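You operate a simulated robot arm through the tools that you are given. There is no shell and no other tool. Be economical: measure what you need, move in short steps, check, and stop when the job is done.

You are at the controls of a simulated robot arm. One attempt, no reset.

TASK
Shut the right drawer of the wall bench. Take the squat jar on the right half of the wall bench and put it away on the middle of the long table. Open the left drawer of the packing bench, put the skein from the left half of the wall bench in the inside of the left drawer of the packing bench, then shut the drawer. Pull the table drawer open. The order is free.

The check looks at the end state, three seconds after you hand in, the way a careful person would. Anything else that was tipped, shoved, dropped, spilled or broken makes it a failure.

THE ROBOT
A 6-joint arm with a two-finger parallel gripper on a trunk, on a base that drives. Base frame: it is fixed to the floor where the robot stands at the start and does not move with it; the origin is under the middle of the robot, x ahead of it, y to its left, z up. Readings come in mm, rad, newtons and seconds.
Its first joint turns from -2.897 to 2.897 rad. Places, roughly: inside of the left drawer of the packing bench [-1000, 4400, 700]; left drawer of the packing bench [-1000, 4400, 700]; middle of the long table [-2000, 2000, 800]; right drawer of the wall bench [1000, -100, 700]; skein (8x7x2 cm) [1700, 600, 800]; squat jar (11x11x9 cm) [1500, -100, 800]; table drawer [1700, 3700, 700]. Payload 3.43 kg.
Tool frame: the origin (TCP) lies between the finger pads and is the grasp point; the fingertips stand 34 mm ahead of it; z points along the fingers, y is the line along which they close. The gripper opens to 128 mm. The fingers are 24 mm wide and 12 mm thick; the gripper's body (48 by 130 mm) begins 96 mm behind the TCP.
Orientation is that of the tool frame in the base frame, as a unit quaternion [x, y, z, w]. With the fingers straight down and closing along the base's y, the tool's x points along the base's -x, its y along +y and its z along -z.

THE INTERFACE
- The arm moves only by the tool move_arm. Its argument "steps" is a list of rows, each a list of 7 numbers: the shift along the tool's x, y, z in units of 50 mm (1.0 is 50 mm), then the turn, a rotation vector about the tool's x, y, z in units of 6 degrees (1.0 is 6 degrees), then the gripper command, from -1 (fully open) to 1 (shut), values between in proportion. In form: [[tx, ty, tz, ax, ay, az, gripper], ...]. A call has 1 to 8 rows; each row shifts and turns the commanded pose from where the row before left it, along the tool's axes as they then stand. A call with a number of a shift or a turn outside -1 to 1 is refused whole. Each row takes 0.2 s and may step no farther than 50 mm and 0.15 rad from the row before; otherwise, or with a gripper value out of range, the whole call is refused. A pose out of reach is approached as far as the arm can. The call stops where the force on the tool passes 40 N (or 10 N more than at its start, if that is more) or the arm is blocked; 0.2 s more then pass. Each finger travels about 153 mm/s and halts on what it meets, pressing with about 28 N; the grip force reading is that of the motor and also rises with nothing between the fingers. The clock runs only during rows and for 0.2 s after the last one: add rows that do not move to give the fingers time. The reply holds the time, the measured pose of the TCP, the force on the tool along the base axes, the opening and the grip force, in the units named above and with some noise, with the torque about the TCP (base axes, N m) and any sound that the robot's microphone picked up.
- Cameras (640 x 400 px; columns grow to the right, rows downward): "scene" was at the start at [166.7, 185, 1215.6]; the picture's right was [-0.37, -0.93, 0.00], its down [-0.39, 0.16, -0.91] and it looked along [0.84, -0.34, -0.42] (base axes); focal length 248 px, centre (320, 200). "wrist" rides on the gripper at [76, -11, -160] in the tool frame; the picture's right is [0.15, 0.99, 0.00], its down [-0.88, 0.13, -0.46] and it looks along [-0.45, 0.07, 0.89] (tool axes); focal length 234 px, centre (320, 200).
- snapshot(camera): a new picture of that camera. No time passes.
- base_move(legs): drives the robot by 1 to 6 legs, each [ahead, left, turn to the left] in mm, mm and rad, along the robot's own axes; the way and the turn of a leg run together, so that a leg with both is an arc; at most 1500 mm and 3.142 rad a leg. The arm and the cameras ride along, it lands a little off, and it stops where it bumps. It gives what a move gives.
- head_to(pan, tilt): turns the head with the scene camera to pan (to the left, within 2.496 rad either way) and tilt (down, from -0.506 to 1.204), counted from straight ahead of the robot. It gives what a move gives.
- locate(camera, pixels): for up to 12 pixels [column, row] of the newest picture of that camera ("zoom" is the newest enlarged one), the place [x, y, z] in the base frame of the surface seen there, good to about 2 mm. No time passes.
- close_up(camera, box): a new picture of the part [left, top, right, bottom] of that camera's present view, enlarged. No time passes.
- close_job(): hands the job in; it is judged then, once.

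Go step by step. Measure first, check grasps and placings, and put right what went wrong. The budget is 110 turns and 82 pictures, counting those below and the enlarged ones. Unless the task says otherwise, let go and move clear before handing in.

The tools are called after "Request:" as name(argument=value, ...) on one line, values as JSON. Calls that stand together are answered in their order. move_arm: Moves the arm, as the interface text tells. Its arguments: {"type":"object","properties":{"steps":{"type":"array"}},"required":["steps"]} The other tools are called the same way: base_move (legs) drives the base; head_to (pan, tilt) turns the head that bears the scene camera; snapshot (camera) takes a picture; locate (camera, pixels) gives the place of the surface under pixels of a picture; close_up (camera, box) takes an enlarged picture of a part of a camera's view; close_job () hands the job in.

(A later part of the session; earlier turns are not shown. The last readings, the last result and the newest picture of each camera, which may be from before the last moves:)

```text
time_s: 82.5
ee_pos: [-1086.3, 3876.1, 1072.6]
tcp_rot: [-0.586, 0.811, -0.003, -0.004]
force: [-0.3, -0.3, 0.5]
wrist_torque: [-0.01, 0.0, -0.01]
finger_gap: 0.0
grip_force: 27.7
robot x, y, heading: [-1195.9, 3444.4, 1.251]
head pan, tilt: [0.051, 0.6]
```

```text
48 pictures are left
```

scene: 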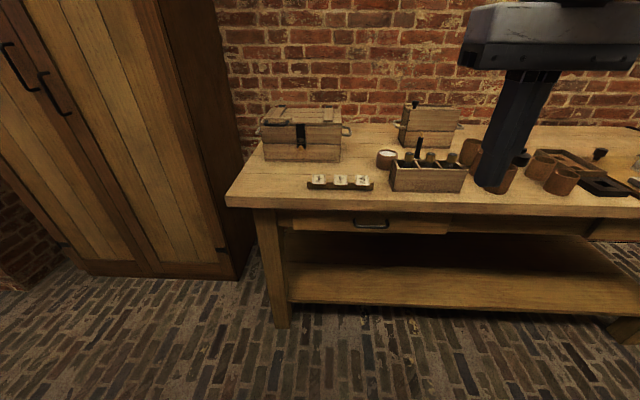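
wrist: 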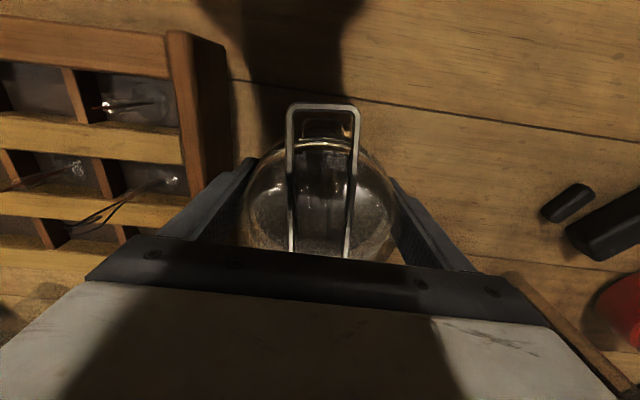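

The left drawer's bail pull is at (370,223). I zoom in and measure it.

Request:
close_up(camera="scene", box=[270, 190, 470, 250])

Request:
locate(camera="zoom", pixels=[[320, 118], [277, 100], [366, 98], [320, 90], [200, 90], [500, 90], [560, 85], [320, 60], [100, 90], [360, 115], [285, 115]])

```text
3.20 times, centred on (370, 220) of scene
```

zoom: 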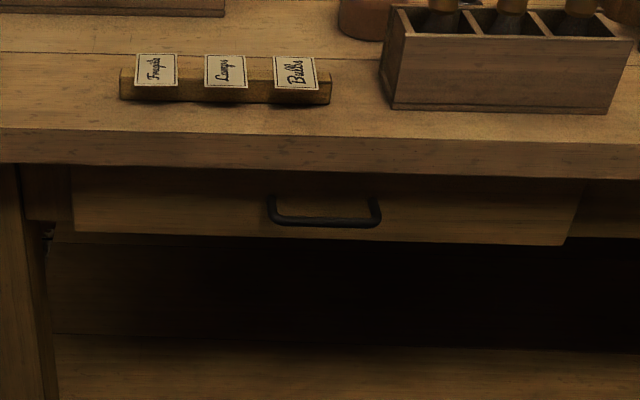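

```text
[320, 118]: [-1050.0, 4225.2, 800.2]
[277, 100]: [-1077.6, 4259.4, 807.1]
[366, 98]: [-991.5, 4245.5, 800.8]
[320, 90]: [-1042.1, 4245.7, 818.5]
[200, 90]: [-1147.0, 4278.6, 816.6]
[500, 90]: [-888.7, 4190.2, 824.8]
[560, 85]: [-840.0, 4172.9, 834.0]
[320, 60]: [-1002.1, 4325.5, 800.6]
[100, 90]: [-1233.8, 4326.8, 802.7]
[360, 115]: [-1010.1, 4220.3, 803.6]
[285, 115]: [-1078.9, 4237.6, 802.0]
```

I mis-scaled the rows; the handle is at zoom (322,222). I measure again there.

Request:
locate(camera="zoom", pixels=[[322, 222], [272, 210], [376, 208], [300, 222], [350, 222], [200, 210], [500, 210], [78, 200], [575, 210], [320, 165], [320, 238], [322, 205]])

```text
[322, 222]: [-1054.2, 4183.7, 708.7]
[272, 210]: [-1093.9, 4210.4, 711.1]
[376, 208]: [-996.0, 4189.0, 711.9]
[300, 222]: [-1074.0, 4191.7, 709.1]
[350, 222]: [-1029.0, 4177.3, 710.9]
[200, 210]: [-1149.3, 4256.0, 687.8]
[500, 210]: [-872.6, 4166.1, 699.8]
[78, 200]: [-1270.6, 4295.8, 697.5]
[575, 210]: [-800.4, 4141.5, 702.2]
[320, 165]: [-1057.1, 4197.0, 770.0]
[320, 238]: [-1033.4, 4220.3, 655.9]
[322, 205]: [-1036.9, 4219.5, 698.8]
```

The pull's bar runs along n at about (-1052,4184,709), 38 mm off the drawer face and barely beyond the top's overhang, so I'll grip it with the tool horizontal and fingers one above the other. First I shift the base, extend the arm in front of the bench and begin turning the tool.

Request:
base_move(legs=[[-50, 62, 0.006]])

Request:
move_arm(steps=[[-0.85, 0, 0.4, 0, 0, 0, 0], [-0.85, 0, 0.4, 0, 0, 0, 0], [-0.85, 0, 0.4, 0, 0, 0, 0], [-0.85, 0, 0.4, 0, 0, 0, 0], [-0.85, 0, 0.4, 0, 0, 0, 0], [-0.75, 0, 0.4, 0, 0, 0, 0], [0, 0, 0, 0, 0, 0, 0]])

Request:
move_arm(steps=[[0, 0, 0, -0.7698, -0.7698, 0.7698, 0], [0, 0, 0, -0.7698, -0.7698, 0.7698, 0], [0, 0, 0, -0.7698, -0.7698, 0.7698, 0], [0, 0, 0, -0.7698, -0.7698, 0.7698, 0], [0, 0, 0, -0.7698, -0.7698, 0.7698, 0], [0, 0, 0, -0.7698, -0.7698, 0.7698, 0], [0, 0, 0, -0.7698, -0.7698, 0.7698, 0]])

```text
time_s: 83.5
ee_pos: [-1163.7, 3848.2, 1073.5]
tcp_rot: [-0.589, 0.808, -0.003, -0.004]
force: [-0.2, 0.7, 0.2]
wrist_torque: [0.02, -0.01, -0.03]
finger_gap: 0.2
grip_force: 27.6
robot x, y, heading: [-1269.2, 3413.4, 1.261]
head pan, tilt: [0.051, 0.6]
```

```text
time_s: 85.1
ee_pos: [-1087.9, 4083.7, 951.3]
tcp_rot: [-0.588, 0.809, -0.004, -0.004]
force: [0.4, -0.5, 0.5]
wrist_torque: [-0.02, 0.01, 0.01]
finger_gap: 64.0
grip_force: 0.1
robot x, y, heading: [-1265.6, 3414.5, 1.257]
head pan, tilt: [0.051, 0.6]
```

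```text
time_s: 86.7
ee_pos: [-1088.3, 4085.1, 951.1]
tcp_rot: [-0.3, 0.875, 0.375, 0.057]
force: [-0.1, 0.4, 0.0]
wrist_torque: [-0.01, 0.02, -0.01]
finger_gap: 64.1
grip_force: 0.1
robot x, y, heading: [-1270.5, 3416.6, 1.257]
head pan, tilt: [0.051, 0.6]
```

Request:
move_arm(steps=[[0, 0, 0, -0.7698, -0.7698, 0.7698, 0], [0, 0, 0, -0.7698, -0.7698, 0.7698, 0], [0, 0, 0, -0.7698, -0.7698, 0.7698, 0], [0, 0, 0, -0.7698, -0.7698, 0.7698, 0], [0, 0, 0, -0.7698, -0.7698, 0.7698, 0], [0, 0, 0, -0.7698, -0.7698, 0.7698, 0], [0, 0, 0, -0.7698, -0.7698, 0.7698, 0], [0, 0, 0, -0.7698, -0.7698, 0.7698, 0]])

Request:
snapshot(camera="scene")

Request:
snapshot(camera="wrist")

```text
time_s: 88.5
ee_pos: [-1079.5, 4070.8, 952.5]
tcp_rot: [0.008, 0.794, 0.598, 0.109]
force: [0.6, 0.4, -0.2]
wrist_torque: [0.01, -0.02, 0.01]
finger_gap: 63.9
grip_force: 0.1
out of reach, approached as far as the arm can: row 5, 6, 7, 8
robot x, y, heading: [-1269.4, 3416.5, 1.259]
head pan, tilt: [0.051, 0.6]
```

```text
46 pictures are left
```

scene: 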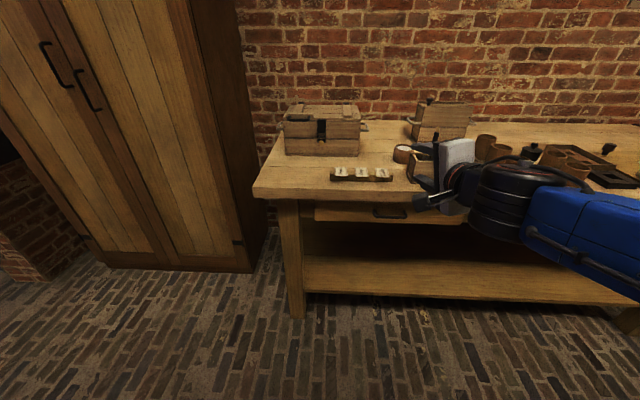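

```text
45 pictures are left
```

wrist: 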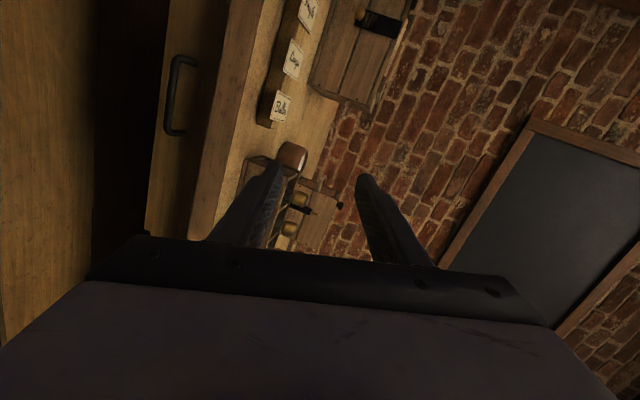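

The turn stopped about 15° short of horizontal: z axis ≈(0.18,0.95,-0.26), closing line nearly upright — usable. I lower toward the handle's height and see whether the rest comes.

Request:
move_arm(steps=[[0, -0.8, 0, 0, 0, 0, 0], [0, -0.8, 0, 0, 0, 0, 0], [0, -0.8, 0, 0, 0, 0, 0], [0, -0.8, 0, 0, 0, 0, 0], [0, 0, 0, 0, 0, 0, 0]])

```text
time_s: 89.7
ee_pos: [-1067.3, 4028.0, 905.9]
tcp_rot: [0.008, 0.796, 0.595, 0.109]
force: [-0.3, 0.4, -0.4]
wrist_torque: [-0.04, 0.0, 0.0]
finger_gap: 64.3
grip_force: 0.1
out of reach, approached as far as the arm can: row 1, 2, 3, 4
robot x, y, heading: [-1269.6, 3413.3, 1.257]
head pan, tilt: [0.051, 0.6]
```

Lowering with a horizontal tool is limited by the arm. I pitch the tool down by 18° (about its x) and see what pose results.

Request:
move_arm(steps=[[0, 0, 0, 1, 0, 0, 0], [0, 0, 0, 1, 0, 0, 0], [0, 0, 0, 1, 0, 0, 0], [0, 0, 0, 0, 0, 0, 0]])

Request:
snapshot(camera="scene")

```text
time_s: 90.7
ee_pos: [-1066.8, 4027.8, 905.2]
tcp_rot: [0.024, 0.878, 0.465, 0.106]
force: [0.2, -0.4, 1.1]
wrist_torque: [0.06, -0.02, -0.04]
finger_gap: 64.0
grip_force: 0.0
robot x, y, heading: [-1266.6, 3415.6, 1.261]
head pan, tilt: [0.051, 0.6]
```

```text
44 pictures are left
```

scene: 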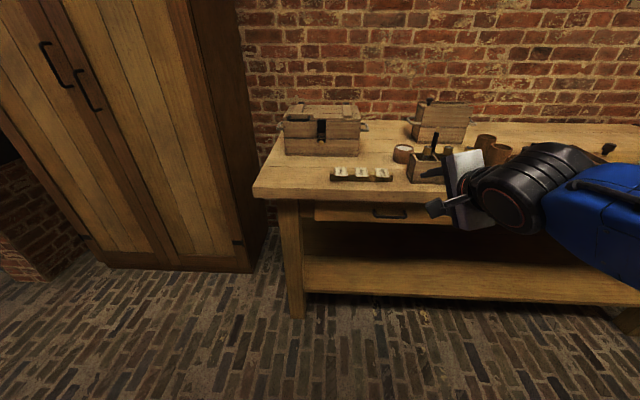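

Now the tool points 33° below horizontal with a 13° roll error. I correct the roll and see whether the wrist allows it.

Request:
move_arm(steps=[[0, 0, 0, 0, -0.2, 0.75, 0], [0, 0, 0, 0, -0.2, 0.75, 0], [0, 0, 0, 0, -0.1, 0.67, 0], [0, 0, 0, 0, 0, 0, 0]])

```text
time_s: 91.7
ee_pos: [-1066.0, 4028.5, 904.8]
tcp_rot: [0.137, 0.866, 0.475, 0.075]
force: [-0.5, 0.1, -0.5]
wrist_torque: [0.0, 0.0, -0.01]
finger_gap: 63.9
grip_force: 0.1
robot x, y, heading: [-1269.4, 3414.2, 1.256]
head pan, tilt: [0.051, 0.6]
```

Orientation is now right: x=-n, pitched 32° down. I move to about 100 mm before the bar along the approach line.

Request:
move_arm(steps=[[0.34, -0.83, 0, 0, 0, 0, 0], [0.34, -0.83, 0, 0, 0, 0, 0], [0, 0, 0.9, 0, 0, 0, 0], [0, 0, 0.9, 0, 0, 0, 0], [0, 0, 0.89, 0, 0, 0, 0], [0, 0, 0, 0, 0, 0, 0]])

Request:
snapshot(camera="wrist")

Request:
close_up(camera="scene", box=[300, 150, 540, 300])

```text
time_s: 93.1
ee_pos: [-1058.5, 4076.8, 790.2]
tcp_rot: [0.135, 0.869, 0.471, 0.073]
force: [-0.2, 0.3, 0.4]
wrist_torque: [0.01, 0.02, 0.0]
finger_gap: 63.9
grip_force: 0.1
out of reach, approached as far as the arm can: row 3, 4, 5
robot x, y, heading: [-1270.1, 3415.4, 1.261]
head pan, tilt: [0.051, 0.6]
```

```text
43 pictures are left
```

wrist: 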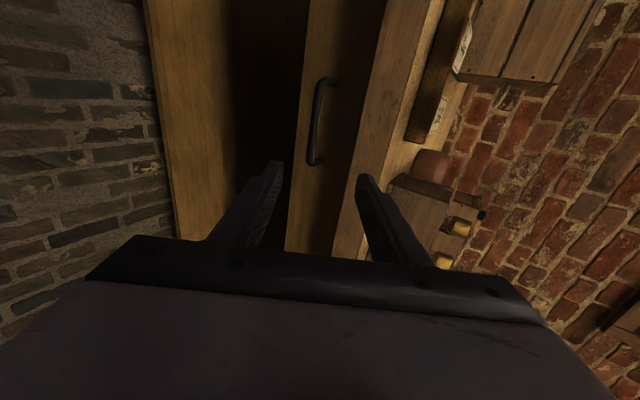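

```text
2.67 times, centred on (420, 225) of scene
```

zoom: 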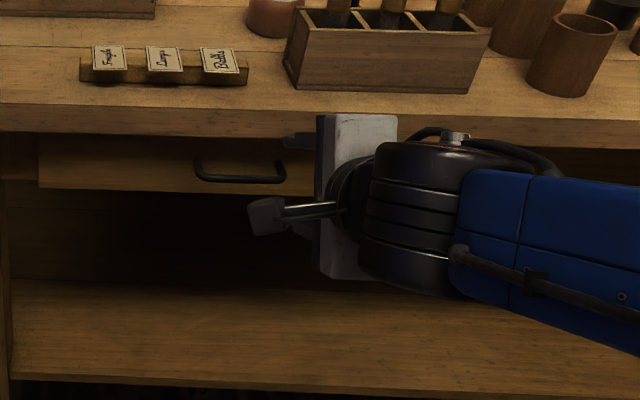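

The arm seems to run into its wrist-roll limit in this roll. The gripper is symmetric, so I retreat and roll it by -180° to the other side.

Request:
move_arm(steps=[[0, 0, -0.9, 0, 0, 0, 0], [0, 0, -0.9, 0, 0, 0, 0], [0, 0, 0, 0, 0, -1, 0], [0, 0, 0, 0, 0, -1, 0], [0, 0, 0, 0, 0, -1, 0], [0, 0, 0, 0, 0, -1, 0], [0, 0, 0, 0, 0, -1, 0], [0, 0, 0, 0, 0, -1, 0]])

Request:
move_arm(steps=[[0, 0, 0, 0, 0, -1, 0], [0, 0, 0, 0, 0, -1, 0], [0, 0, 0, 0, 0, -1, 0], [0, 0, 0, 0, 0, -1, 0], [0, 0, 0, 0, 0, -1, 0], [0, 0, 0, 0, 0, -1, 0], [0, 0, 0, 0, 0, -1, 0], [0, 0, 0, 0, 0, -1, 0]])

Request:
move_arm(steps=[[0, 0, 0, 0, 0, -1, 0], [0, 0, 0, 0, 0, -1, 0], [0, 0, 0, 0, 0, -1, 0], [0, 0, 0, 0, 0, -1, 0], [0, 0, 0, 0, 0, -1, 0], [0, 0, 0, 0, 0, -1, 0], [0, 0, 0, 0, 0, -1, 0], [0, 0, 0, 0, 0, -1, 0]])

Request:
move_arm(steps=[[0, 0, 0, 0, 0, -1, 0], [0, 0, 0, 0, 0, -1, 0], [0, 0, 0, 0, 0, -1, 0], [0, 0, 0, 0, 0, -1, 0], [0, 0, 0, 0, 0, -1, 0], [0, 0, 0, 0, 0, -1, 0], [0, 0, 0, 0, 0, -1, 0], [0, 0, 0, 0, 0, -1, 0]])

```text
time_s: 94.9
ee_pos: [-1082.1, 4006.4, 838.3]
tcp_rot: [-0.138, 0.866, 0.428, 0.218]
force: [-1.1, -0.2, 1.2]
wrist_torque: [-0.01, -0.01, -0.03]
finger_gap: 63.8
grip_force: 0.2
robot x, y, heading: [-1269.7, 3415.4, 1.255]
head pan, tilt: [0.051, 0.6]
```

```text
time_s: 96.7
ee_pos: [-1081.4, 4005.4, 838.4]
tcp_rot: [-0.479, 0.735, 0.302, 0.374]
force: [-0.2, 0.2, 0.6]
wrist_torque: [0.0, 0.01, 0.0]
finger_gap: 64.0
grip_force: 0.0
robot x, y, heading: [-1271.7, 3413.8, 1.261]
head pan, tilt: [0.051, 0.6]
```

```text
time_s: 98.5
ee_pos: [-1081.0, 4004.0, 837.9]
tcp_rot: [0.735, -0.477, -0.123, -0.465]
force: [0.6, -0.2, 0.4]
wrist_torque: [0.03, 0.0, -0.03]
finger_gap: 64.0
grip_force: 0.0
robot x, y, heading: [-1268.9, 3412.1, 1.26]
head pan, tilt: [0.051, 0.6]
```

```text
time_s: 100.3
ee_pos: [-1080.5, 4005.3, 838.5]
tcp_rot: [0.866, -0.136, 0.075, -0.476]
force: [-0.1, -0.1, 0.4]
wrist_torque: [0.03, -0.01, -0.02]
finger_gap: 64.1
grip_force: 0.0
robot x, y, heading: [-1267.6, 3417.1, 1.257]
head pan, tilt: [0.051, 0.6]
```

Roll done (x=+n now). I pitch the tool up by 24° so it's nearly horizontal.

Request:
move_arm(steps=[[0, 0, 0, 1, 0, 0, 0], [0, 0, 0, 1, 0, 0, 0], [0, 0, 0, 1, 0, 0, 0], [0, 0, 0, 1, 0, 0, 0], [0, 0, 0, 0, 0, 0, 0]])

```text
time_s: 101.5
ee_pos: [-1091.1, 4041.1, 925.2]
tcp_rot: [0.749, -0.118, 0.102, -0.644]
force: [0.7, -0.1, -0.1]
wrist_torque: [0.0, 0.0, 0.0]
finger_gap: 64.2
grip_force: 0.1
out of reach, approached as far as the arm can: row 1, 2, 3, 4
robot x, y, heading: [-1271.2, 3414.6, 1.256]
head pan, tilt: [0.051, 0.6]
```

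Pitch is what limits it: near-horizontal isn't reachable this low. A tool pitched 50° down still lets the inner finger pass between bar and overhang with a 36 mm opening, so I pitch down by 41.5°.

Request:
move_arm(steps=[[0, 0, 0, -1, 0, 0, 0.44], [0, 0, 0, -1, 0, 0, 0.44], [0, 0, 0, -1, 0, 0, 0.44], [0, 0, 0, -1, 0, 0, 0.44], [0, 0, 0, -1, 0, 0, 0.44], [0, 0, 0, -1, 0, 0, 0.44], [0, 0, 0, -0.9, 0, 0, 0.44], [0, 0, 0, 0, 0, 0, 0.44]])

Request:
close_up(camera="scene", box=[330, 180, 450, 255])

Request:
locate(camera="zoom", pixels=[[320, 167], [250, 165], [380, 165], [320, 120], [320, 110], [320, 95], [320, 80], [240, 150], [400, 155]])

```text
time_s: 103.3
ee_pos: [-1090.2, 4040.1, 926.6]
tcp_rot: [0.928, -0.147, 0.055, -0.338]
force: [0.0, 0.3, 0.2]
wrist_torque: [0.01, 0.04, 0.01]
finger_gap: 36.0
grip_force: 0.1
robot x, y, heading: [-1272.8, 3414.7, 1.26]
head pan, tilt: [0.051, 0.6]
```

```text
5.33 times, centred on (390, 218) of scene
```

zoom: 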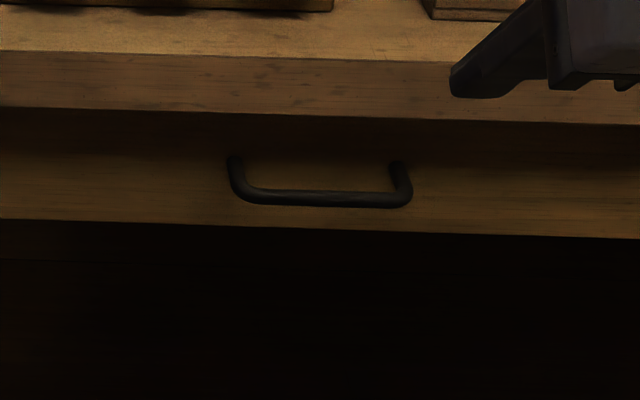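

```text
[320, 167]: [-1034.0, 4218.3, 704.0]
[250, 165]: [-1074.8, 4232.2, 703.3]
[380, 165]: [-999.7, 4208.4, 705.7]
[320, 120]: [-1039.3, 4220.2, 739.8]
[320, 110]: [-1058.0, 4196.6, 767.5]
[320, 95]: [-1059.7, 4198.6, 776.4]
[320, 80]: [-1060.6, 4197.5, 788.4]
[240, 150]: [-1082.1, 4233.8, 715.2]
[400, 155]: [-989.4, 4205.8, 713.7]
```

I measure the bar itself at zoom row 198.

Request:
locate(camera="zoom", pixels=[[320, 198], [320, 194], [320, 203], [280, 198], [360, 200], [320, 190], [236, 175], [404, 178], [320, 115]])

```text
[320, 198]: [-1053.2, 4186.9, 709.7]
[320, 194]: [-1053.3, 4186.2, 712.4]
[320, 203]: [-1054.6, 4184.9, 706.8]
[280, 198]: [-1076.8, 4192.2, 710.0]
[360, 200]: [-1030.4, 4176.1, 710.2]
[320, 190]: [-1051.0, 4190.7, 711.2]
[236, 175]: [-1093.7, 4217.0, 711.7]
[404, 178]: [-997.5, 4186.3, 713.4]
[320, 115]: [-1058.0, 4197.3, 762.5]
```

Bar centre is about t=3659, z=708, n=-2295; the overhang's underside is ≈763. I move to 90 mm short of the grip point.

Request:
move_arm(steps=[[-0.05, 0.2, 0.5, 0, 0, 0, 0.44], [-0.05, 0.2, 0.8, 0, 0, 0, 0.44], [-0.05, 0.14, 0.8, 0, 0, 0, 0.44], [-0.05, 0, 0.8, 0, 0, 0, 0.44], [0, 0, 0.26, 0, 0, 0, 0.44], [0, 0, 0, 0, 0, 0, 0.44]])

Request:
snapshot(camera="wrist")

Request:
close_up(camera="scene", box=[330, 160, 490, 260])

```text
time_s: 104.7
ee_pos: [-1075.6, 4121.8, 787.7]
tcp_rot: [0.928, -0.146, 0.054, -0.339]
force: [-0.6, 0.2, -0.1]
wrist_torque: [0.02, -0.01, 0.05]
finger_gap: 35.9
grip_force: 0.1
robot x, y, heading: [-1272.7, 3413.2, 1.257]
head pan, tilt: [0.051, 0.6]
```

```text
40 pictures are left
```

wrist: 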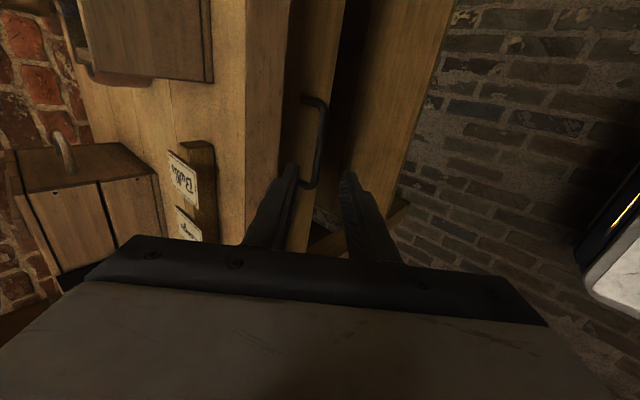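

```text
4.00 times, centred on (410, 210) of scene
```

zoom: 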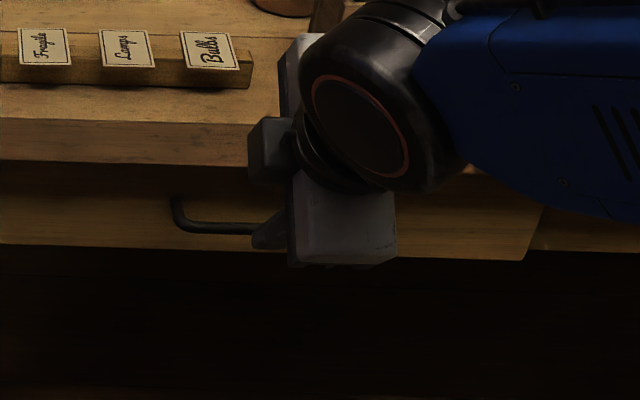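

Aligned: the bar shows at column ~320 between the fingertips. I advance 90 mm gently along the tool.

Request:
move_arm(steps=[[0, 0, 0.4, 0, 0, 0, 0.44], [0, 0, 0.4, 0, 0, 0, 0.44], [0, 0, 0.4, 0, 0, 0, 0.44], [0, 0, 0.3, 0, 0, 0, 0.44], [0, 0, 0.3, 0, 0, 0, 0.44], [0, 0, 0, 0, 0, 0, 0.44]])

Request:
snapshot(camera="wrist")

```text
time_s: 106.1
ee_pos: [-1057.0, 4176.3, 718.9]
tcp_rot: [0.928, -0.147, 0.054, -0.339]
force: [0.4, -0.1, -0.2]
wrist_torque: [0.03, -0.01, 0.0]
finger_gap: 35.8
grip_force: 0.1
robot x, y, heading: [-1271.1, 3415.4, 1.258]
head pan, tilt: [0.051, 0.6]
```

```text
38 pictures are left
```

wrist: 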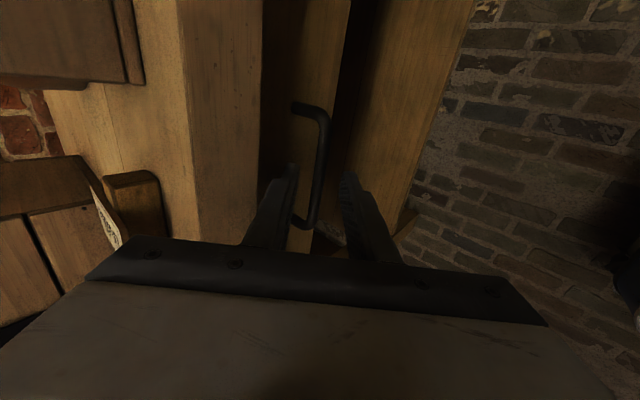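

The bar lies between the fingers with no contact force. I close on it.

Request:
move_arm(steps=[[0, 0, 0, 0, 0, 0, 1], [0, 0, 0, 0, 0, 0, 1], [0, 0, 0, 0, 0, 0, 1]])

```text
time_s: 106.9
ee_pos: [-1057.7, 4177.1, 720.4]
tcp_rot: [0.927, -0.147, 0.054, -0.34]
force: [3.6, 1.6, 19.7]
wrist_torque: [0.52, 0.56, -0.77]
finger_gap: 9.6
grip_force: 43.5
robot x, y, heading: [-1268.0, 3416.9, 1.259]
head pan, tilt: [0.051, 0.6]
```

Bar gripped (9.6 mm). I pull along -t, 25 mm per row.

Request:
move_arm(steps=[[0, 0.19, -0.16, 0, 0, 0, 1], [0, 0.383, -0.32, 0, 0, 0, 1], [0, 0.383, -0.32, 0, 0, 0, 1], [0, 0.383, -0.32, 0, 0, 0, 1], [0, 0.383, -0.32, 0, 0, 0, 1], [0, 0.383, -0.32, 0, 0, 0, 1], [0, 0.383, -0.32, 0, 0, 0, 1], [0, 0.383, -0.32, 0, 0, 0, 1]])

Request:
snapshot(camera="scene")

```text
time_s: 108.1
ee_pos: [-1091.4, 4072.9, 719.5]
tcp_rot: [0.928, -0.146, 0.053, -0.34]
force: [2.0, 1.1, 6.9]
wrist_torque: [0.49, 0.95, -0.5]
finger_gap: 9.7
grip_force: 43.6
out of reach, approached as far as the arm can: row 6
robot x, y, heading: [-1272.4, 3414.9, 1.257]
head pan, tilt: [0.051, 0.6]
stopped in row 6: the force on the tool passed its limit (the readings are from after the stop); the commanded pose is now the measured one
```

```text
37 pictures are left
```

scene: 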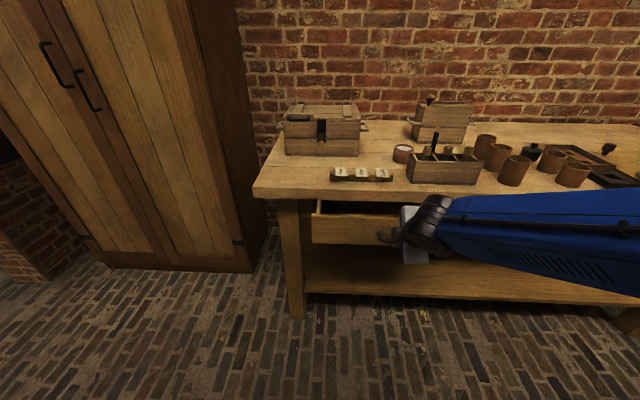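

The drawer is out ~109 mm and the arm's pitch limit stops me. I loosen a little, swing the tool to nearly vertical around the bar (no overhang there now), and grip again.

Request:
move_arm(steps=[[0, 0, 0, 0, 0, 0, 0.44], [0, -0.18, 0.15, 0, 0, 0, 0.44], [0, 0, 0, -1, 0, 0, 0.44], [0, 0, 0, -1, 0, 0, 0.44], [0, 0, 0, -1, 0, 0, 0.44], [0, 0, 0, -1, 0, 0, 0.44], [0, 0, 0, -1, 0, 0, 0.44], [0, 0, 0, -1, 0, 0, 0.44]])

Request:
snapshot(camera="wrist")

```text
time_s: 109.9
ee_pos: [-1088.0, 4083.3, 719.1]
tcp_rot: [0.987, -0.155, 0.006, -0.036]
force: [0.6, -0.3, 0.4]
wrist_torque: [0.01, -0.01, 0.03]
finger_gap: 35.7
grip_force: 0.1
robot x, y, heading: [-1271.8, 3414.1, 1.255]
head pan, tilt: [0.051, 0.6]
```

```text
36 pictures are left
```

wrist: 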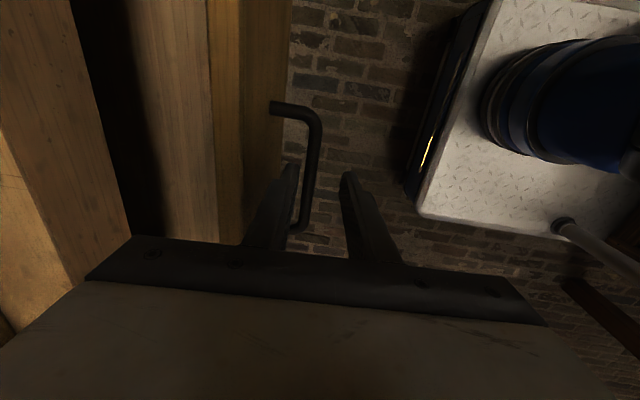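

The bar is between the fingers, tool almost vertical. I close and pull another ~120 mm.

Request:
move_arm(steps=[[0, 0, 0, 0, 0, 0, 1], [0, 0, 0, 0, 0, 0, 1], [0, 0.3, 0, 0, 0, 0, 1], [0, 0.5, 0, 0, 0, 0, 1], [0, 0.5, 0, 0, 0, 0, 1], [0, 0.5, 0, 0, 0, 0, 1], [0, 0.4, 0, 0, 0, 0, 1], [0, 0, 0, 0, 0, 0, 1]])

Request:
snapshot(camera="scene")

```text
time_s: 111.0
ee_pos: [-1099.5, 4049.0, 718.7]
tcp_rot: [0.987, -0.156, 0.005, -0.04]
force: [1.8, 1.7, 8.6]
wrist_torque: [0.08, 0.1, -1.09]
finger_gap: 9.9
grip_force: 44.1
robot x, y, heading: [-1272.4, 3414.7, 1.26]
head pan, tilt: [0.051, 0.6]
stopped in row 5: the force on the tool passed its limit (the readings are from after the stop); the commanded pose is now the measured one
```

```text
35 pictures are left
```

scene: 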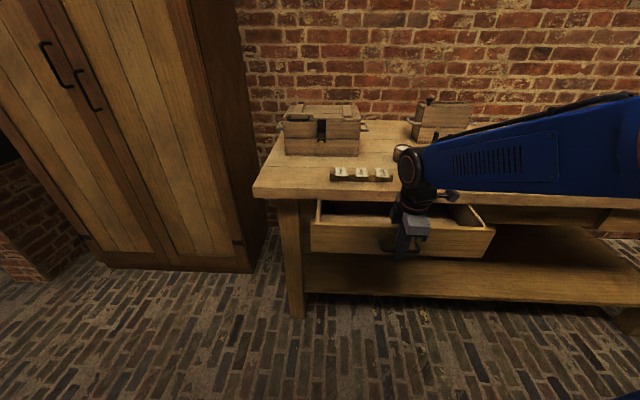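

Opened about 148 mm and then resisted. I try a bit more to see whether that's its end stop.

Request:
move_arm(steps=[[0, 0.3, 0, 0, 0, 0, 1], [0, 0.3, 0, 0, 0, 0, 1], [0, 0, 0, 0, 0, 0, 1]])

Request:
close_up(camera="scene", box=[290, 170, 510, 280])

```text
time_s: 111.6
ee_pos: [-1105.6, 4025.2, 718.2]
tcp_rot: [0.987, -0.155, 0.005, -0.041]
force: [1.6, 0.0, 7.9]
wrist_torque: [0.03, 0.06, -1.06]
finger_gap: 9.8
grip_force: 43.3
robot x, y, heading: [-1268.9, 3419.7, 1.257]
head pan, tilt: [0.051, 0.6]
stopped in row 2: the force on the tool passed its limit (the readings are from after the stop); the commanded pose is now the measured one
```

```text
2.91 times, centred on (400, 225) of scene
```

zoom: 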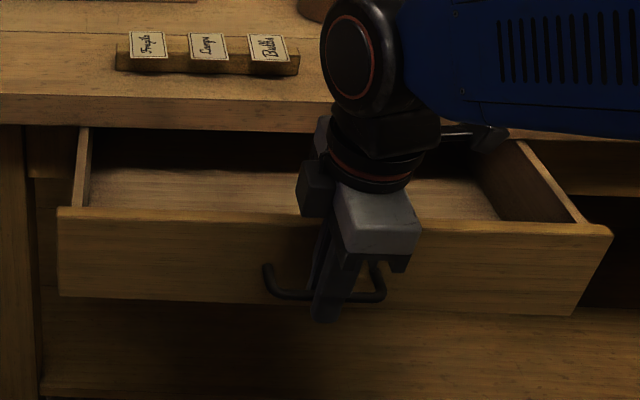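

It still slides. I pull slower for another ~50 mm.

Request:
move_arm(steps=[[0, 0.15, 0, 0, 0, 0, 1], [0, 0.2, 0, 0, 0, 0, 1], [0, 0.2, 0, 0, 0, 0, 1], [0, 0.2, 0, 0, 0, 0, 1], [0, 0.2, 0, 0, 0, 0, 1], [0, 0, 0, 0, 0, 0, 1]])

```text
time_s: 112.2
ee_pos: [-1112.4, 4008.0, 717.5]
tcp_rot: [0.987, -0.156, 0.007, -0.043]
force: [0.0, 0.0, 9.8]
wrist_torque: [0.07, 0.11, -1.06]
finger_gap: 9.6
grip_force: 43.5
robot x, y, heading: [-1270.3, 3413.3, 1.257]
head pan, tilt: [0.051, 0.6]
stopped in row 3: the force on the tool passed its limit (the readings are from after the stop); the commanded pose is now the measured one
```

It's open ~190 mm, enough. I release the bar and rise.

Request:
move_arm(steps=[[0, 0, 0, 0, 0, 0, 0.5], [0, 0, 0, 0, 0, 0, 0.5], [0, 0, -0.5, 0, 0, 0, 0.5], [0, 0, -0.9, 0, 0, 0, 0.5], [0, 0, -0.9, 0, 0, 0, 0.5], [0, 0, -0.9, 0, 0, 0, 0.5], [0, 0, -0.9, 0, 0, 0, 0.5], [0, 0, -0.9, 0, 0, 0, 0.5]])

Request:
move_arm(steps=[[0, 0.9, 0, 0, 0, 0, 0.5], [0, 0.9, 0, 0, 0, 0, 0.5], [0, 0.6, 0, 0, 0, 0, 0.5], [0, 0, -0.6, 0, 0, 0, 0.5]])

Request:
snapshot(camera="scene")

Request:
base_move(legs=[[0, -1400, 0]])

Request:
head_to(pan=-0.6, tilt=0.35)

Request:
snapshot(camera="scene")

```text
time_s: 114.0
ee_pos: [-1119.5, 3987.4, 967.6]
tcp_rot: [0.987, -0.156, 0.006, -0.042]
force: [-0.1, -0.7, 0.6]
wrist_torque: [0.0, 0.0, 0.0]
finger_gap: 31.9
grip_force: 0.0
robot x, y, heading: [-1270.2, 3414.5, 1.254]
head pan, tilt: [0.051, 0.6]
```

```text
time_s: 115.0
ee_pos: [-1155.3, 3871.1, 986.5]
tcp_rot: [0.987, -0.157, 0.006, -0.043]
force: [-0.4, -0.7, 0.8]
wrist_torque: [-0.02, 0.0, -0.01]
finger_gap: 32.1
grip_force: 0.1
robot x, y, heading: [-1269.6, 3410.4, 1.257]
head pan, tilt: [0.051, 0.6]
```

```text
33 pictures are left
```

scene: 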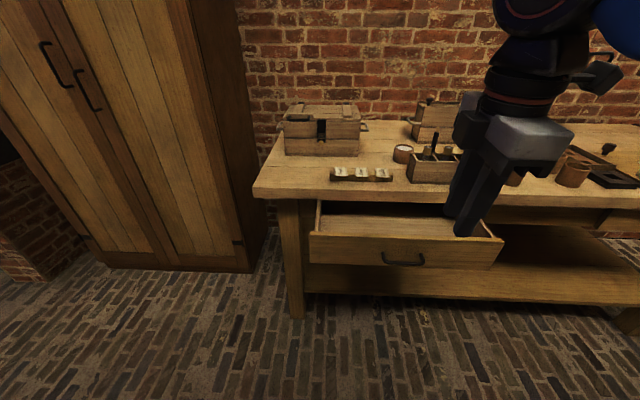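

```text
time_s: 122.0
ee_pos: [173.1, 3437.9, 987.0]
tcp_rot: [0.987, -0.158, 0.006, -0.041]
force: [0.0, -0.5, -0.5]
wrist_torque: [0.01, -0.01, 0.0]
finger_gap: 32.1
grip_force: 0.0
robot x, y, heading: [60.2, 2984.3, 1.253]
head pan, tilt: [0.051, 0.6]
```

```text
time_s: 123.0
ee_pos: [174.3, 3439.5, 987.3]
tcp_rot: [0.987, -0.156, 0.007, -0.042]
force: [0.2, -0.5, -0.7]
wrist_torque: [0.01, 0.02, -0.01]
finger_gap: 32.0
grip_force: 0.1
robot x, y, heading: [62.8, 2988.1, 1.255]
head pan, tilt: [-0.6, 0.351]
```

```text
32 pictures are left
```

scene: 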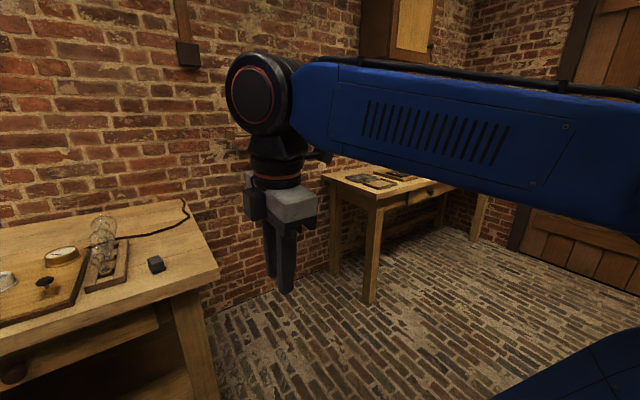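

The packing drawer stands open. The table with the drawer is at (330–490,170–300); I zoom in and measure it.

Request:
close_up(camera="scene", box=[310, 150, 510, 310])

Request:
locate(camera="scene", pixels=[[372, 205], [405, 200], [450, 190], [430, 191], [370, 298], [470, 235], [322, 178], [415, 197]])

```text
2.50 times, centred on (410, 230) of scene
```

zoom: 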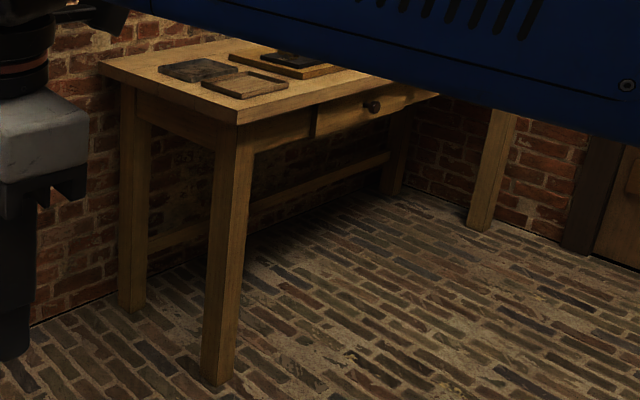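

```text
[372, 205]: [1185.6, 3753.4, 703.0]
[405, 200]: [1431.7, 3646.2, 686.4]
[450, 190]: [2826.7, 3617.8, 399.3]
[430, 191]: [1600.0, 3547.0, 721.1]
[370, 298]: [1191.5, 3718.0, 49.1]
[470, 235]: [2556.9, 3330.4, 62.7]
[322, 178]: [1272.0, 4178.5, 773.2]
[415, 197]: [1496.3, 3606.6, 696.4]
```

The knob is at about (1600,3547,718) (n≈426, t≈3867). I drive in front of it and roll the tool back so the fingers close sideways.

Request:
base_move(legs=[[50, -1280, 0]])

Request:
move_arm(steps=[[0, 0, 0, -0.8, 0, 0, -0.2], [0, 0, 0, 0, 0, 1, -0.2], [0, 0, 0, 0, 0, 1, -0.2], [0, 0, 0, 0, 0, 1, -0.2], [0, 0, 0, 0, 0, 1, -0.2], [0, 0, 0, 0, 0, 1, -0.2], [0, 0, 0, 0, 0, 1, -0.2], [0, 0, 0, 0, 0, 1, -0.2]])

Request:
move_arm(steps=[[0, 0, 0, 0, 0, 1, -0.2], [0, 0, 0, 0, 0, 1, -0.2], [0, 0, 0, 0, 0, 1, -0.2], [0, 0, 0, 0, 0, 1, -0.2], [0, 0, 0, 0, 0, 1, -0.2], [0, 0, 0, 0, 0, 1, -0.2], [0, 0, 0, 0, 0, 1, -0.2], [0, 0, 0, 0, 0, 1, -0.2]])

Request:
head_to(pan=-0.1, tilt=0.6)

Request:
snapshot(camera="scene")

```text
time_s: 129.5
ee_pos: [1411.6, 3092.7, 987.0]
tcp_rot: [0.987, -0.154, 0.006, -0.043]
force: [-0.9, -1.1, -0.4]
wrist_torque: [-0.02, 0.01, 0.01]
finger_gap: 31.8
grip_force: 0.1
robot x, y, heading: [1299.7, 2633.5, 1.264]
head pan, tilt: [-0.6, 0.351]
```

```text
time_s: 131.3
ee_pos: [1411.8, 3091.2, 986.4]
tcp_rot: [0.867, -0.498, -0.001, 0.0]
force: [0.0, -0.2, 0.0]
wrist_torque: [-0.02, 0.02, -0.01]
finger_gap: 76.9
grip_force: 0.1
robot x, y, heading: [1300.6, 2633.8, 1.261]
head pan, tilt: [-0.6, 0.351]
```

```text
time_s: 133.1
ee_pos: [1411.2, 3092.1, 986.3]
tcp_rot: [-0.59, 0.808, 0.001, 0.0]
force: [-0.1, 0.4, 0.6]
wrist_torque: [0.0, 0.01, -0.02]
finger_gap: 76.8
grip_force: 0.1
robot x, y, heading: [1300.7, 2637.4, 1.261]
head pan, tilt: [-0.6, 0.351]
```

```text
time_s: 134.1
ee_pos: [1411.5, 3091.8, 987.2]
tcp_rot: [-0.591, 0.807, 0.001, 0.001]
force: [-0.1, -0.1, 0.0]
wrist_torque: [0.0, 0.0, 0.02]
finger_gap: 76.8
grip_force: 0.2
robot x, y, heading: [1301.2, 2633.6, 1.264]
head pan, tilt: [-0.099, 0.6]
```

```text
30 pictures are left
```

scene: 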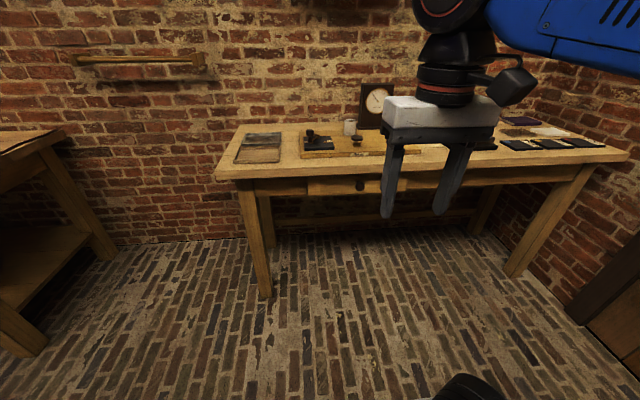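

Request:
close_up(camera="scene", box=[290, 150, 430, 230])

Request:
locate(camera="scene", pixels=[[359, 186], [359, 183], [357, 188], [362, 188], [330, 187], [375, 187], [359, 172], [300, 175], [450, 170], [359, 178]])

```text
4.57 times, centred on (360, 190) of scene
```

zoom: 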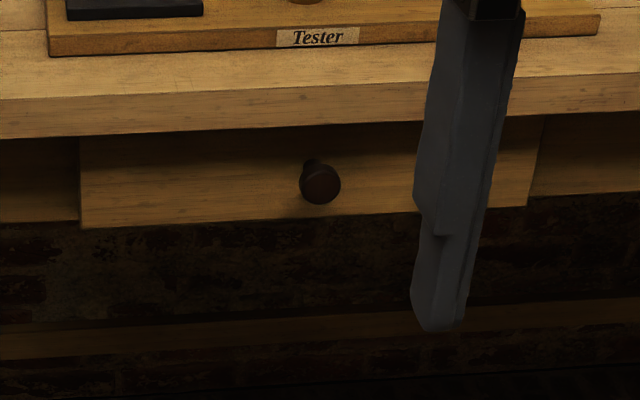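

```text
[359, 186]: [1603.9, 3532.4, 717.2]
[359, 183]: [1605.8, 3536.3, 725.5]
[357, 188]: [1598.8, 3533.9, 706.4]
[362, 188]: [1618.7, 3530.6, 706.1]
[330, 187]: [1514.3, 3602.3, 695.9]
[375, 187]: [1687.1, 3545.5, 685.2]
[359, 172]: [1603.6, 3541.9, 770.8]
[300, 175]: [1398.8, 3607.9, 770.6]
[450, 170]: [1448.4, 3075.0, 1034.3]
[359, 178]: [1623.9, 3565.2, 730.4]
```

Knob: front at t≈3855, centre z≈715, n≈436; the top's edge at t≈3864. I'll grip it from the sides with a tool pitched 50°. First adjust base and pitch.

Request:
base_move(legs=[[80, -49, -0.007]])

Request:
move_arm(steps=[[0, 0, 0, 0, -1, 0, -0.2], [0, 0, 0, 0, -1, 0, -0.2], [0, 0, 0, 0, -1, 0, -0.2], [0, 0, 0, 0, -1, 0, -0.2], [0, 0, 0, 0, -1, 0, -0.2], [0, 0, 0, 0, -1, 0, -0.2], [0, 0, 0, 0, -0.67, 0, -0.2], [0, 0, 0, 0, 0, 0, -0.2]])

```text
time_s: 135.2
ee_pos: [1486.4, 3152.1, 986.8]
tcp_rot: [-0.587, 0.809, 0.001, 0.0]
force: [0.8, -0.9, -0.2]
wrist_torque: [0.0, 0.0, -0.01]
finger_gap: 76.9
grip_force: 0.0
robot x, y, heading: [1370.0, 2697.2, 1.259]
head pan, tilt: [-0.099, 0.6]
```

```text
time_s: 137.0
ee_pos: [1485.4, 3152.0, 987.6]
tcp_rot: [-0.552, 0.76, 0.203, 0.277]
force: [0.8, -0.8, -0.1]
wrist_torque: [0.01, 0.0, -0.01]
finger_gap: 76.6
grip_force: 0.1
robot x, y, heading: [1371.0, 2697.9, 1.259]
head pan, tilt: [-0.099, 0.6]
```

Pose as planned. I move to 100 mm before the knob along the tool.

Request:
move_arm(steps=[[-0.34, 0, 0.6, 0, 0, 0, -0.2], [-0.34, 0, 0.9, 0, 0, 0, -0.2], [-0.34, 0, 0.9, 0, 0, 0, -0.2], [-0.34, 0, 0.9, 0, 0, 0, -0.2], [-0.34, 0, 0.9, 0, 0, 0, -0.2], [-0.34, 0, 0.9, 0, 0, 0, -0.2], [-0.34, 0, 0.9, 0, 0, 0, -0.2], [-0.34, 0, 0.9, 0, 0, 0, -0.2]])

Request:
move_arm(steps=[[0, 0, 0.33, 0, 0, 0, -0.2], [0, 0, 0, 0, 0, 0, -0.2]])

Request:
snapshot(camera="wrist")

```text
time_s: 138.8
ee_pos: [1587.6, 3463.5, 810.1]
tcp_rot: [-0.551, 0.76, 0.203, 0.278]
force: [-0.6, -0.7, -0.1]
wrist_torque: [0.0, 0.0, 0.01]
finger_gap: 77.0
grip_force: 0.0
robot x, y, heading: [1374.7, 2698.2, 1.253]
head pan, tilt: [-0.099, 0.6]
```

```text
time_s: 139.4
ee_pos: [1590.3, 3474.1, 798.3]
tcp_rot: [-0.551, 0.761, 0.202, 0.276]
force: [0.1, 0.0, 0.2]
wrist_torque: [-0.01, -0.01, -0.02]
finger_gap: 76.7
grip_force: 0.0
robot x, y, heading: [1370.2, 2696.4, 1.255]
head pan, tilt: [-0.099, 0.6]
```

```text
28 pictures are left
```

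wrist: 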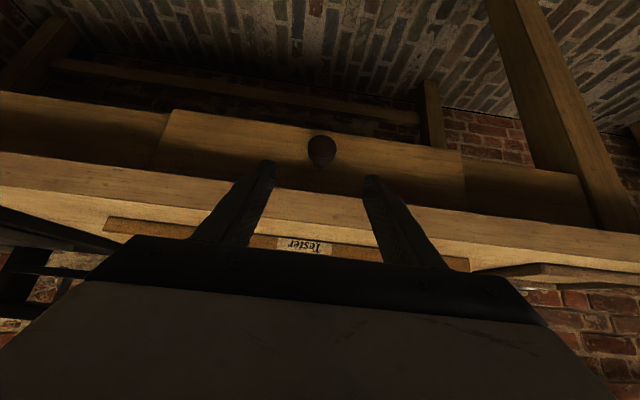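

Knob at (321,152) is right on the tool line. I advance 96 mm and close.

Request:
move_arm(steps=[[0, 0, 0.4, 0, 0, 0, -0.2], [0, 0, 0.4, 0, 0, 0, -0.2], [0, 0, 0.4, 0, 0, 0, -0.2], [0, 0, 0.4, 0, 0, 0, -0.2], [0, 0, 0.34, 0, 0, 0, -0.2], [0, 0, 0, 0, 0, 0, 1], [0, 0, 0, 0, 0, 0, 1], [0, 0, 0, 0, 0, 0, 1]])

```text
time_s: 141.2
ee_pos: [1607.6, 3532.4, 723.9]
tcp_rot: [-0.552, 0.76, 0.203, 0.277]
force: [-20.6, 6.0, -1.3]
wrist_torque: [0.34, 0.35, 0.37]
finger_gap: 33.6
grip_force: 45.1
robot x, y, heading: [1371.4, 2695.3, 1.258]
head pan, tilt: [-0.099, 0.6]
```

Knob gripped (33.6 mm). I pull along -t, slowly.

Request:
move_arm(steps=[[0.15, 0.04, -0.13, 0, 0, 0, 1], [0.25, 0.02, -0.21, 0, 0, 0, 1], [0.306, 0, -0.257, 0, 0, 0, 1], [0.306, 0, -0.257, 0, 0, 0, 1], [0.306, 0, -0.257, 0, 0, 0, 1], [0.306, 0, -0.257, 0, 0, 0, 1], [0.306, 0, -0.257, 0, 0, 0, 1], [0.306, 0, -0.257, 0, 0, 0, 1]])

Request:
snapshot(camera="scene")

```text
time_s: 143.0
ee_pos: [1562.6, 3393.9, 723.6]
tcp_rot: [-0.55, 0.761, 0.202, 0.278]
force: [22.2, -7.7, 15.3]
wrist_torque: [0.0, -0.43, -0.2]
finger_gap: 33.5
grip_force: 44.7
robot x, y, heading: [1369.7, 2696.6, 1.253]
head pan, tilt: [-0.099, 0.6]
```

```text
27 pictures are left
```

scene: 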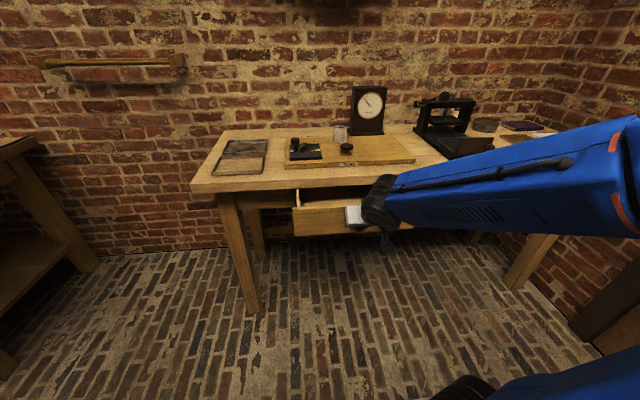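

The drawer is out ~145 mm. I pull about 60 mm more.

Request:
move_arm(steps=[[0.2, -0.06, -0.17, 0, 0, 0, 1], [0.306, -0.02, -0.257, 0, 0, 0, 1], [0.306, 0, -0.257, 0, 0, 0, 1], [0.306, 0, -0.257, 0, 0, 0, 1], [0, 0, 0, 0, 0, 0, 1]])

```text
time_s: 144.3
ee_pos: [1539.3, 3325.8, 724.9]
tcp_rot: [-0.552, 0.76, 0.203, 0.276]
force: [-9.1, 2.0, -1.4]
wrist_torque: [0.08, 0.3, 0.16]
finger_gap: 33.9
grip_force: 45.3
robot x, y, heading: [1369.9, 2699.8, 1.262]
head pan, tilt: [-0.099, 0.6]
stopped in row 5: the force on the tool passed its limit (the readings are from after the stop); the commanded pose is now the measured one
```

It's out ~217 mm. I release, retreat along the tool and set the tool vertical again.

Request:
move_arm(steps=[[0, 0, 0, 0, 0, 0, 0], [0, 0, 0, 0, 0, 0, -0.2], [0, 0, -0.4, 0, 0, 0, -0.2], [0, 0, -0.9, 0, 0, 0, -0.2], [0, 0, -0.9, 0, 0, 0, -0.2], [0, 0, -0.9, 0, 0, 0, -0.2], [0, 0, -0.9, 0, 0, 0, -0.2], [0, 0, -0.9, 0, 0, 0, -0.2]])

Request:
move_arm(steps=[[0, 0, 0, 0, 1, 0, -0.5], [0, 0, 0, 0, 1, 0, -0.5], [0, 0, 0, 0, 1, 0, -0.5], [0, 0, 0, 0, 1, 0, -0.5], [0, 0, 0, 0, 1, 0, -0.5], [0, 0, 0, 0, 1, 0, -0.5], [0, 0, 0, 0, 0.67, 0, -0.5], [0, 0, 0, 0, 0, 0, -0.5]])

Request:
snapshot(camera="scene")

```text
time_s: 146.1
ee_pos: [1492.8, 3174.7, 913.4]
tcp_rot: [-0.552, 0.761, 0.202, 0.276]
force: [-0.2, -0.3, -0.1]
wrist_torque: [0.02, 0.03, 0.02]
finger_gap: 76.8
grip_force: 0.1
robot x, y, heading: [1367.9, 2698.3, 1.259]
head pan, tilt: [-0.099, 0.6]
```

```text
time_s: 147.9
ee_pos: [1492.7, 3175.3, 912.7]
tcp_rot: [-0.588, 0.809, 0.001, -0.002]
force: [-0.3, 0.3, 0.0]
wrist_torque: [0.04, -0.01, -0.02]
finger_gap: 95.9
grip_force: 0.0
robot x, y, heading: [1369.2, 2697.1, 1.256]
head pan, tilt: [-0.099, 0.6]
```

```text
26 pictures are left
```

scene: 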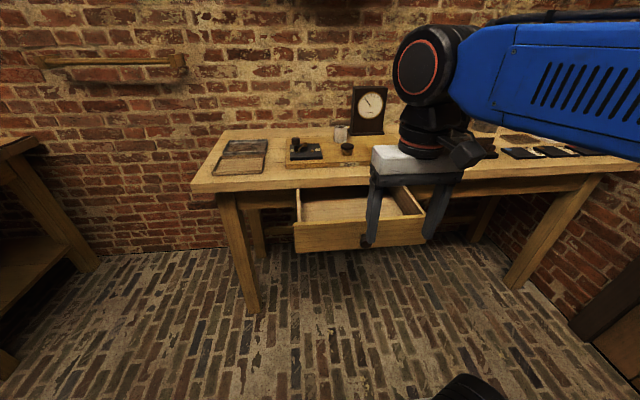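

The table drawer is open and clear. I lift the arm, drive back along -t to the wall bench's left half and turn to face it.

Request:
move_arm(steps=[[0, 0, -0.9, 0, 0, 0, -0.5], [0, 0, -0.9, 0, 0, 0, -0.5], [0, 0, -0.9, 0, 0, 0, -0.5], [0.4, 0, -0.6, 0, 0, 0, -0.5], [0.5, 0, 0, 0, 0, 0, -0.5]])

Request:
base_move(legs=[[-970, 85, 0], [-970, 85, 0], [0, 0, -1.572]])

Request:
head_to(pan=-0.1, tilt=0.5)

Request:
snapshot(camera="scene")

```text
time_s: 149.1
ee_pos: [1478.7, 3131.8, 1077.3]
tcp_rot: [-0.588, 0.809, 0.002, -0.001]
force: [0.0, 0.5, 0.1]
wrist_torque: [-0.04, -0.01, 0.0]
finger_gap: 96.1
grip_force: 0.0
robot x, y, heading: [1374.7, 2699.3, 1.26]
head pan, tilt: [-0.099, 0.6]
```

```text
time_s: 162.7
ee_pos: [1031.8, 782.4, 1077.1]
tcp_rot: [0.17, 0.985, 0.001, -0.001]
force: [-0.5, 0.0, -0.2]
wrist_torque: [0.02, -0.02, 0.04]
finger_gap: 95.9
grip_force: 0.1
robot x, y, heading: [595.3, 901.8, -0.345]
head pan, tilt: [-0.099, 0.6]
```

```text
time_s: 163.4
ee_pos: [1031.3, 782.4, 1076.8]
tcp_rot: [0.17, 0.985, 0.003, -0.001]
force: [0.1, 0.1, 0.6]
wrist_torque: [0.02, -0.02, 0.02]
finger_gap: 96.1
grip_force: 0.1
robot x, y, heading: [598.3, 903.5, -0.344]
head pan, tilt: [-0.099, 0.499]
```

```text
25 pictures are left
```

scene: 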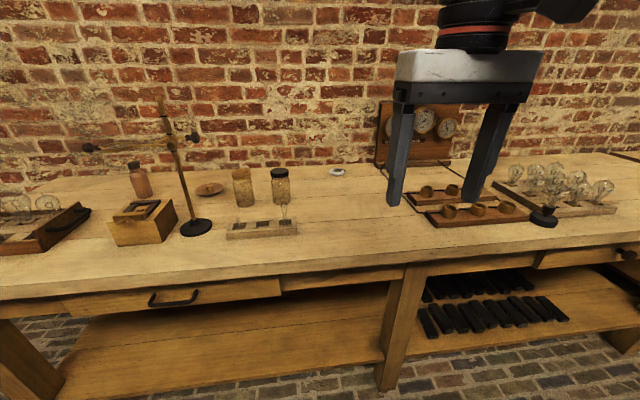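

The skein is at (338,172). I measure it and the stand on the left, then drive ahead.

Request:
close_up(camera="scene", box=[310, 155, 370, 190])

Request:
locate(camera="scene", pixels=[[338, 172], [332, 171], [344, 171], [338, 169], [338, 176], [197, 228], [195, 136], [280, 190], [382, 150], [290, 232]])

Request:
base_move(legs=[[205, 0, 0.028]])

Request:
snapshot(camera="wrist")

```text
10.67 times, centred on (340, 172) of scene
```

zoom: 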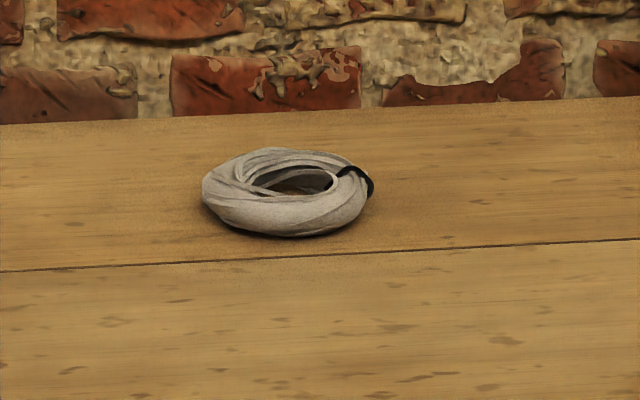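

```text
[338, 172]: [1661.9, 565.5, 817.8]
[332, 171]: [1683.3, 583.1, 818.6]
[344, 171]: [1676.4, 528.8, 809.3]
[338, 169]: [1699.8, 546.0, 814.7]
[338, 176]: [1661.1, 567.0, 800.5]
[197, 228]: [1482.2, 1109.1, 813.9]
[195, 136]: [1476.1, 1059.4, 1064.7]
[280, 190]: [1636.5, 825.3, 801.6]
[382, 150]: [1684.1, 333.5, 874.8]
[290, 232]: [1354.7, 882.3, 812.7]
```

```text
time_s: 165.0
ee_pos: [1230.6, 729.5, 1077.4]
tcp_rot: [0.155, 0.988, 0.002, -0.001]
force: [0.4, -0.8, 0.3]
wrist_torque: [-0.01, 0.02, 0.01]
finger_gap: 96.1
grip_force: 0.0
robot x, y, heading: [795.7, 835.4, -0.314]
head pan, tilt: [-0.099, 0.499]
```

```text
23 pictures are left
```

wrist: 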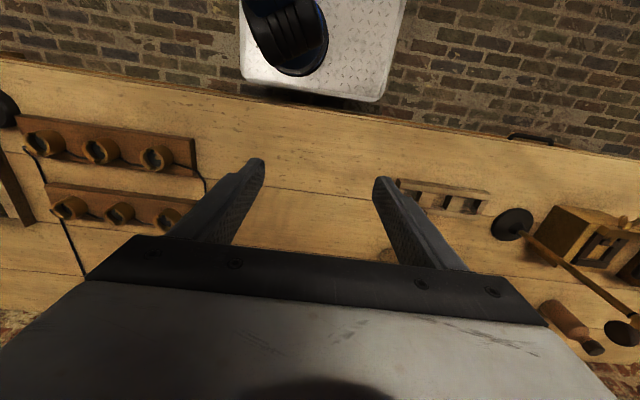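

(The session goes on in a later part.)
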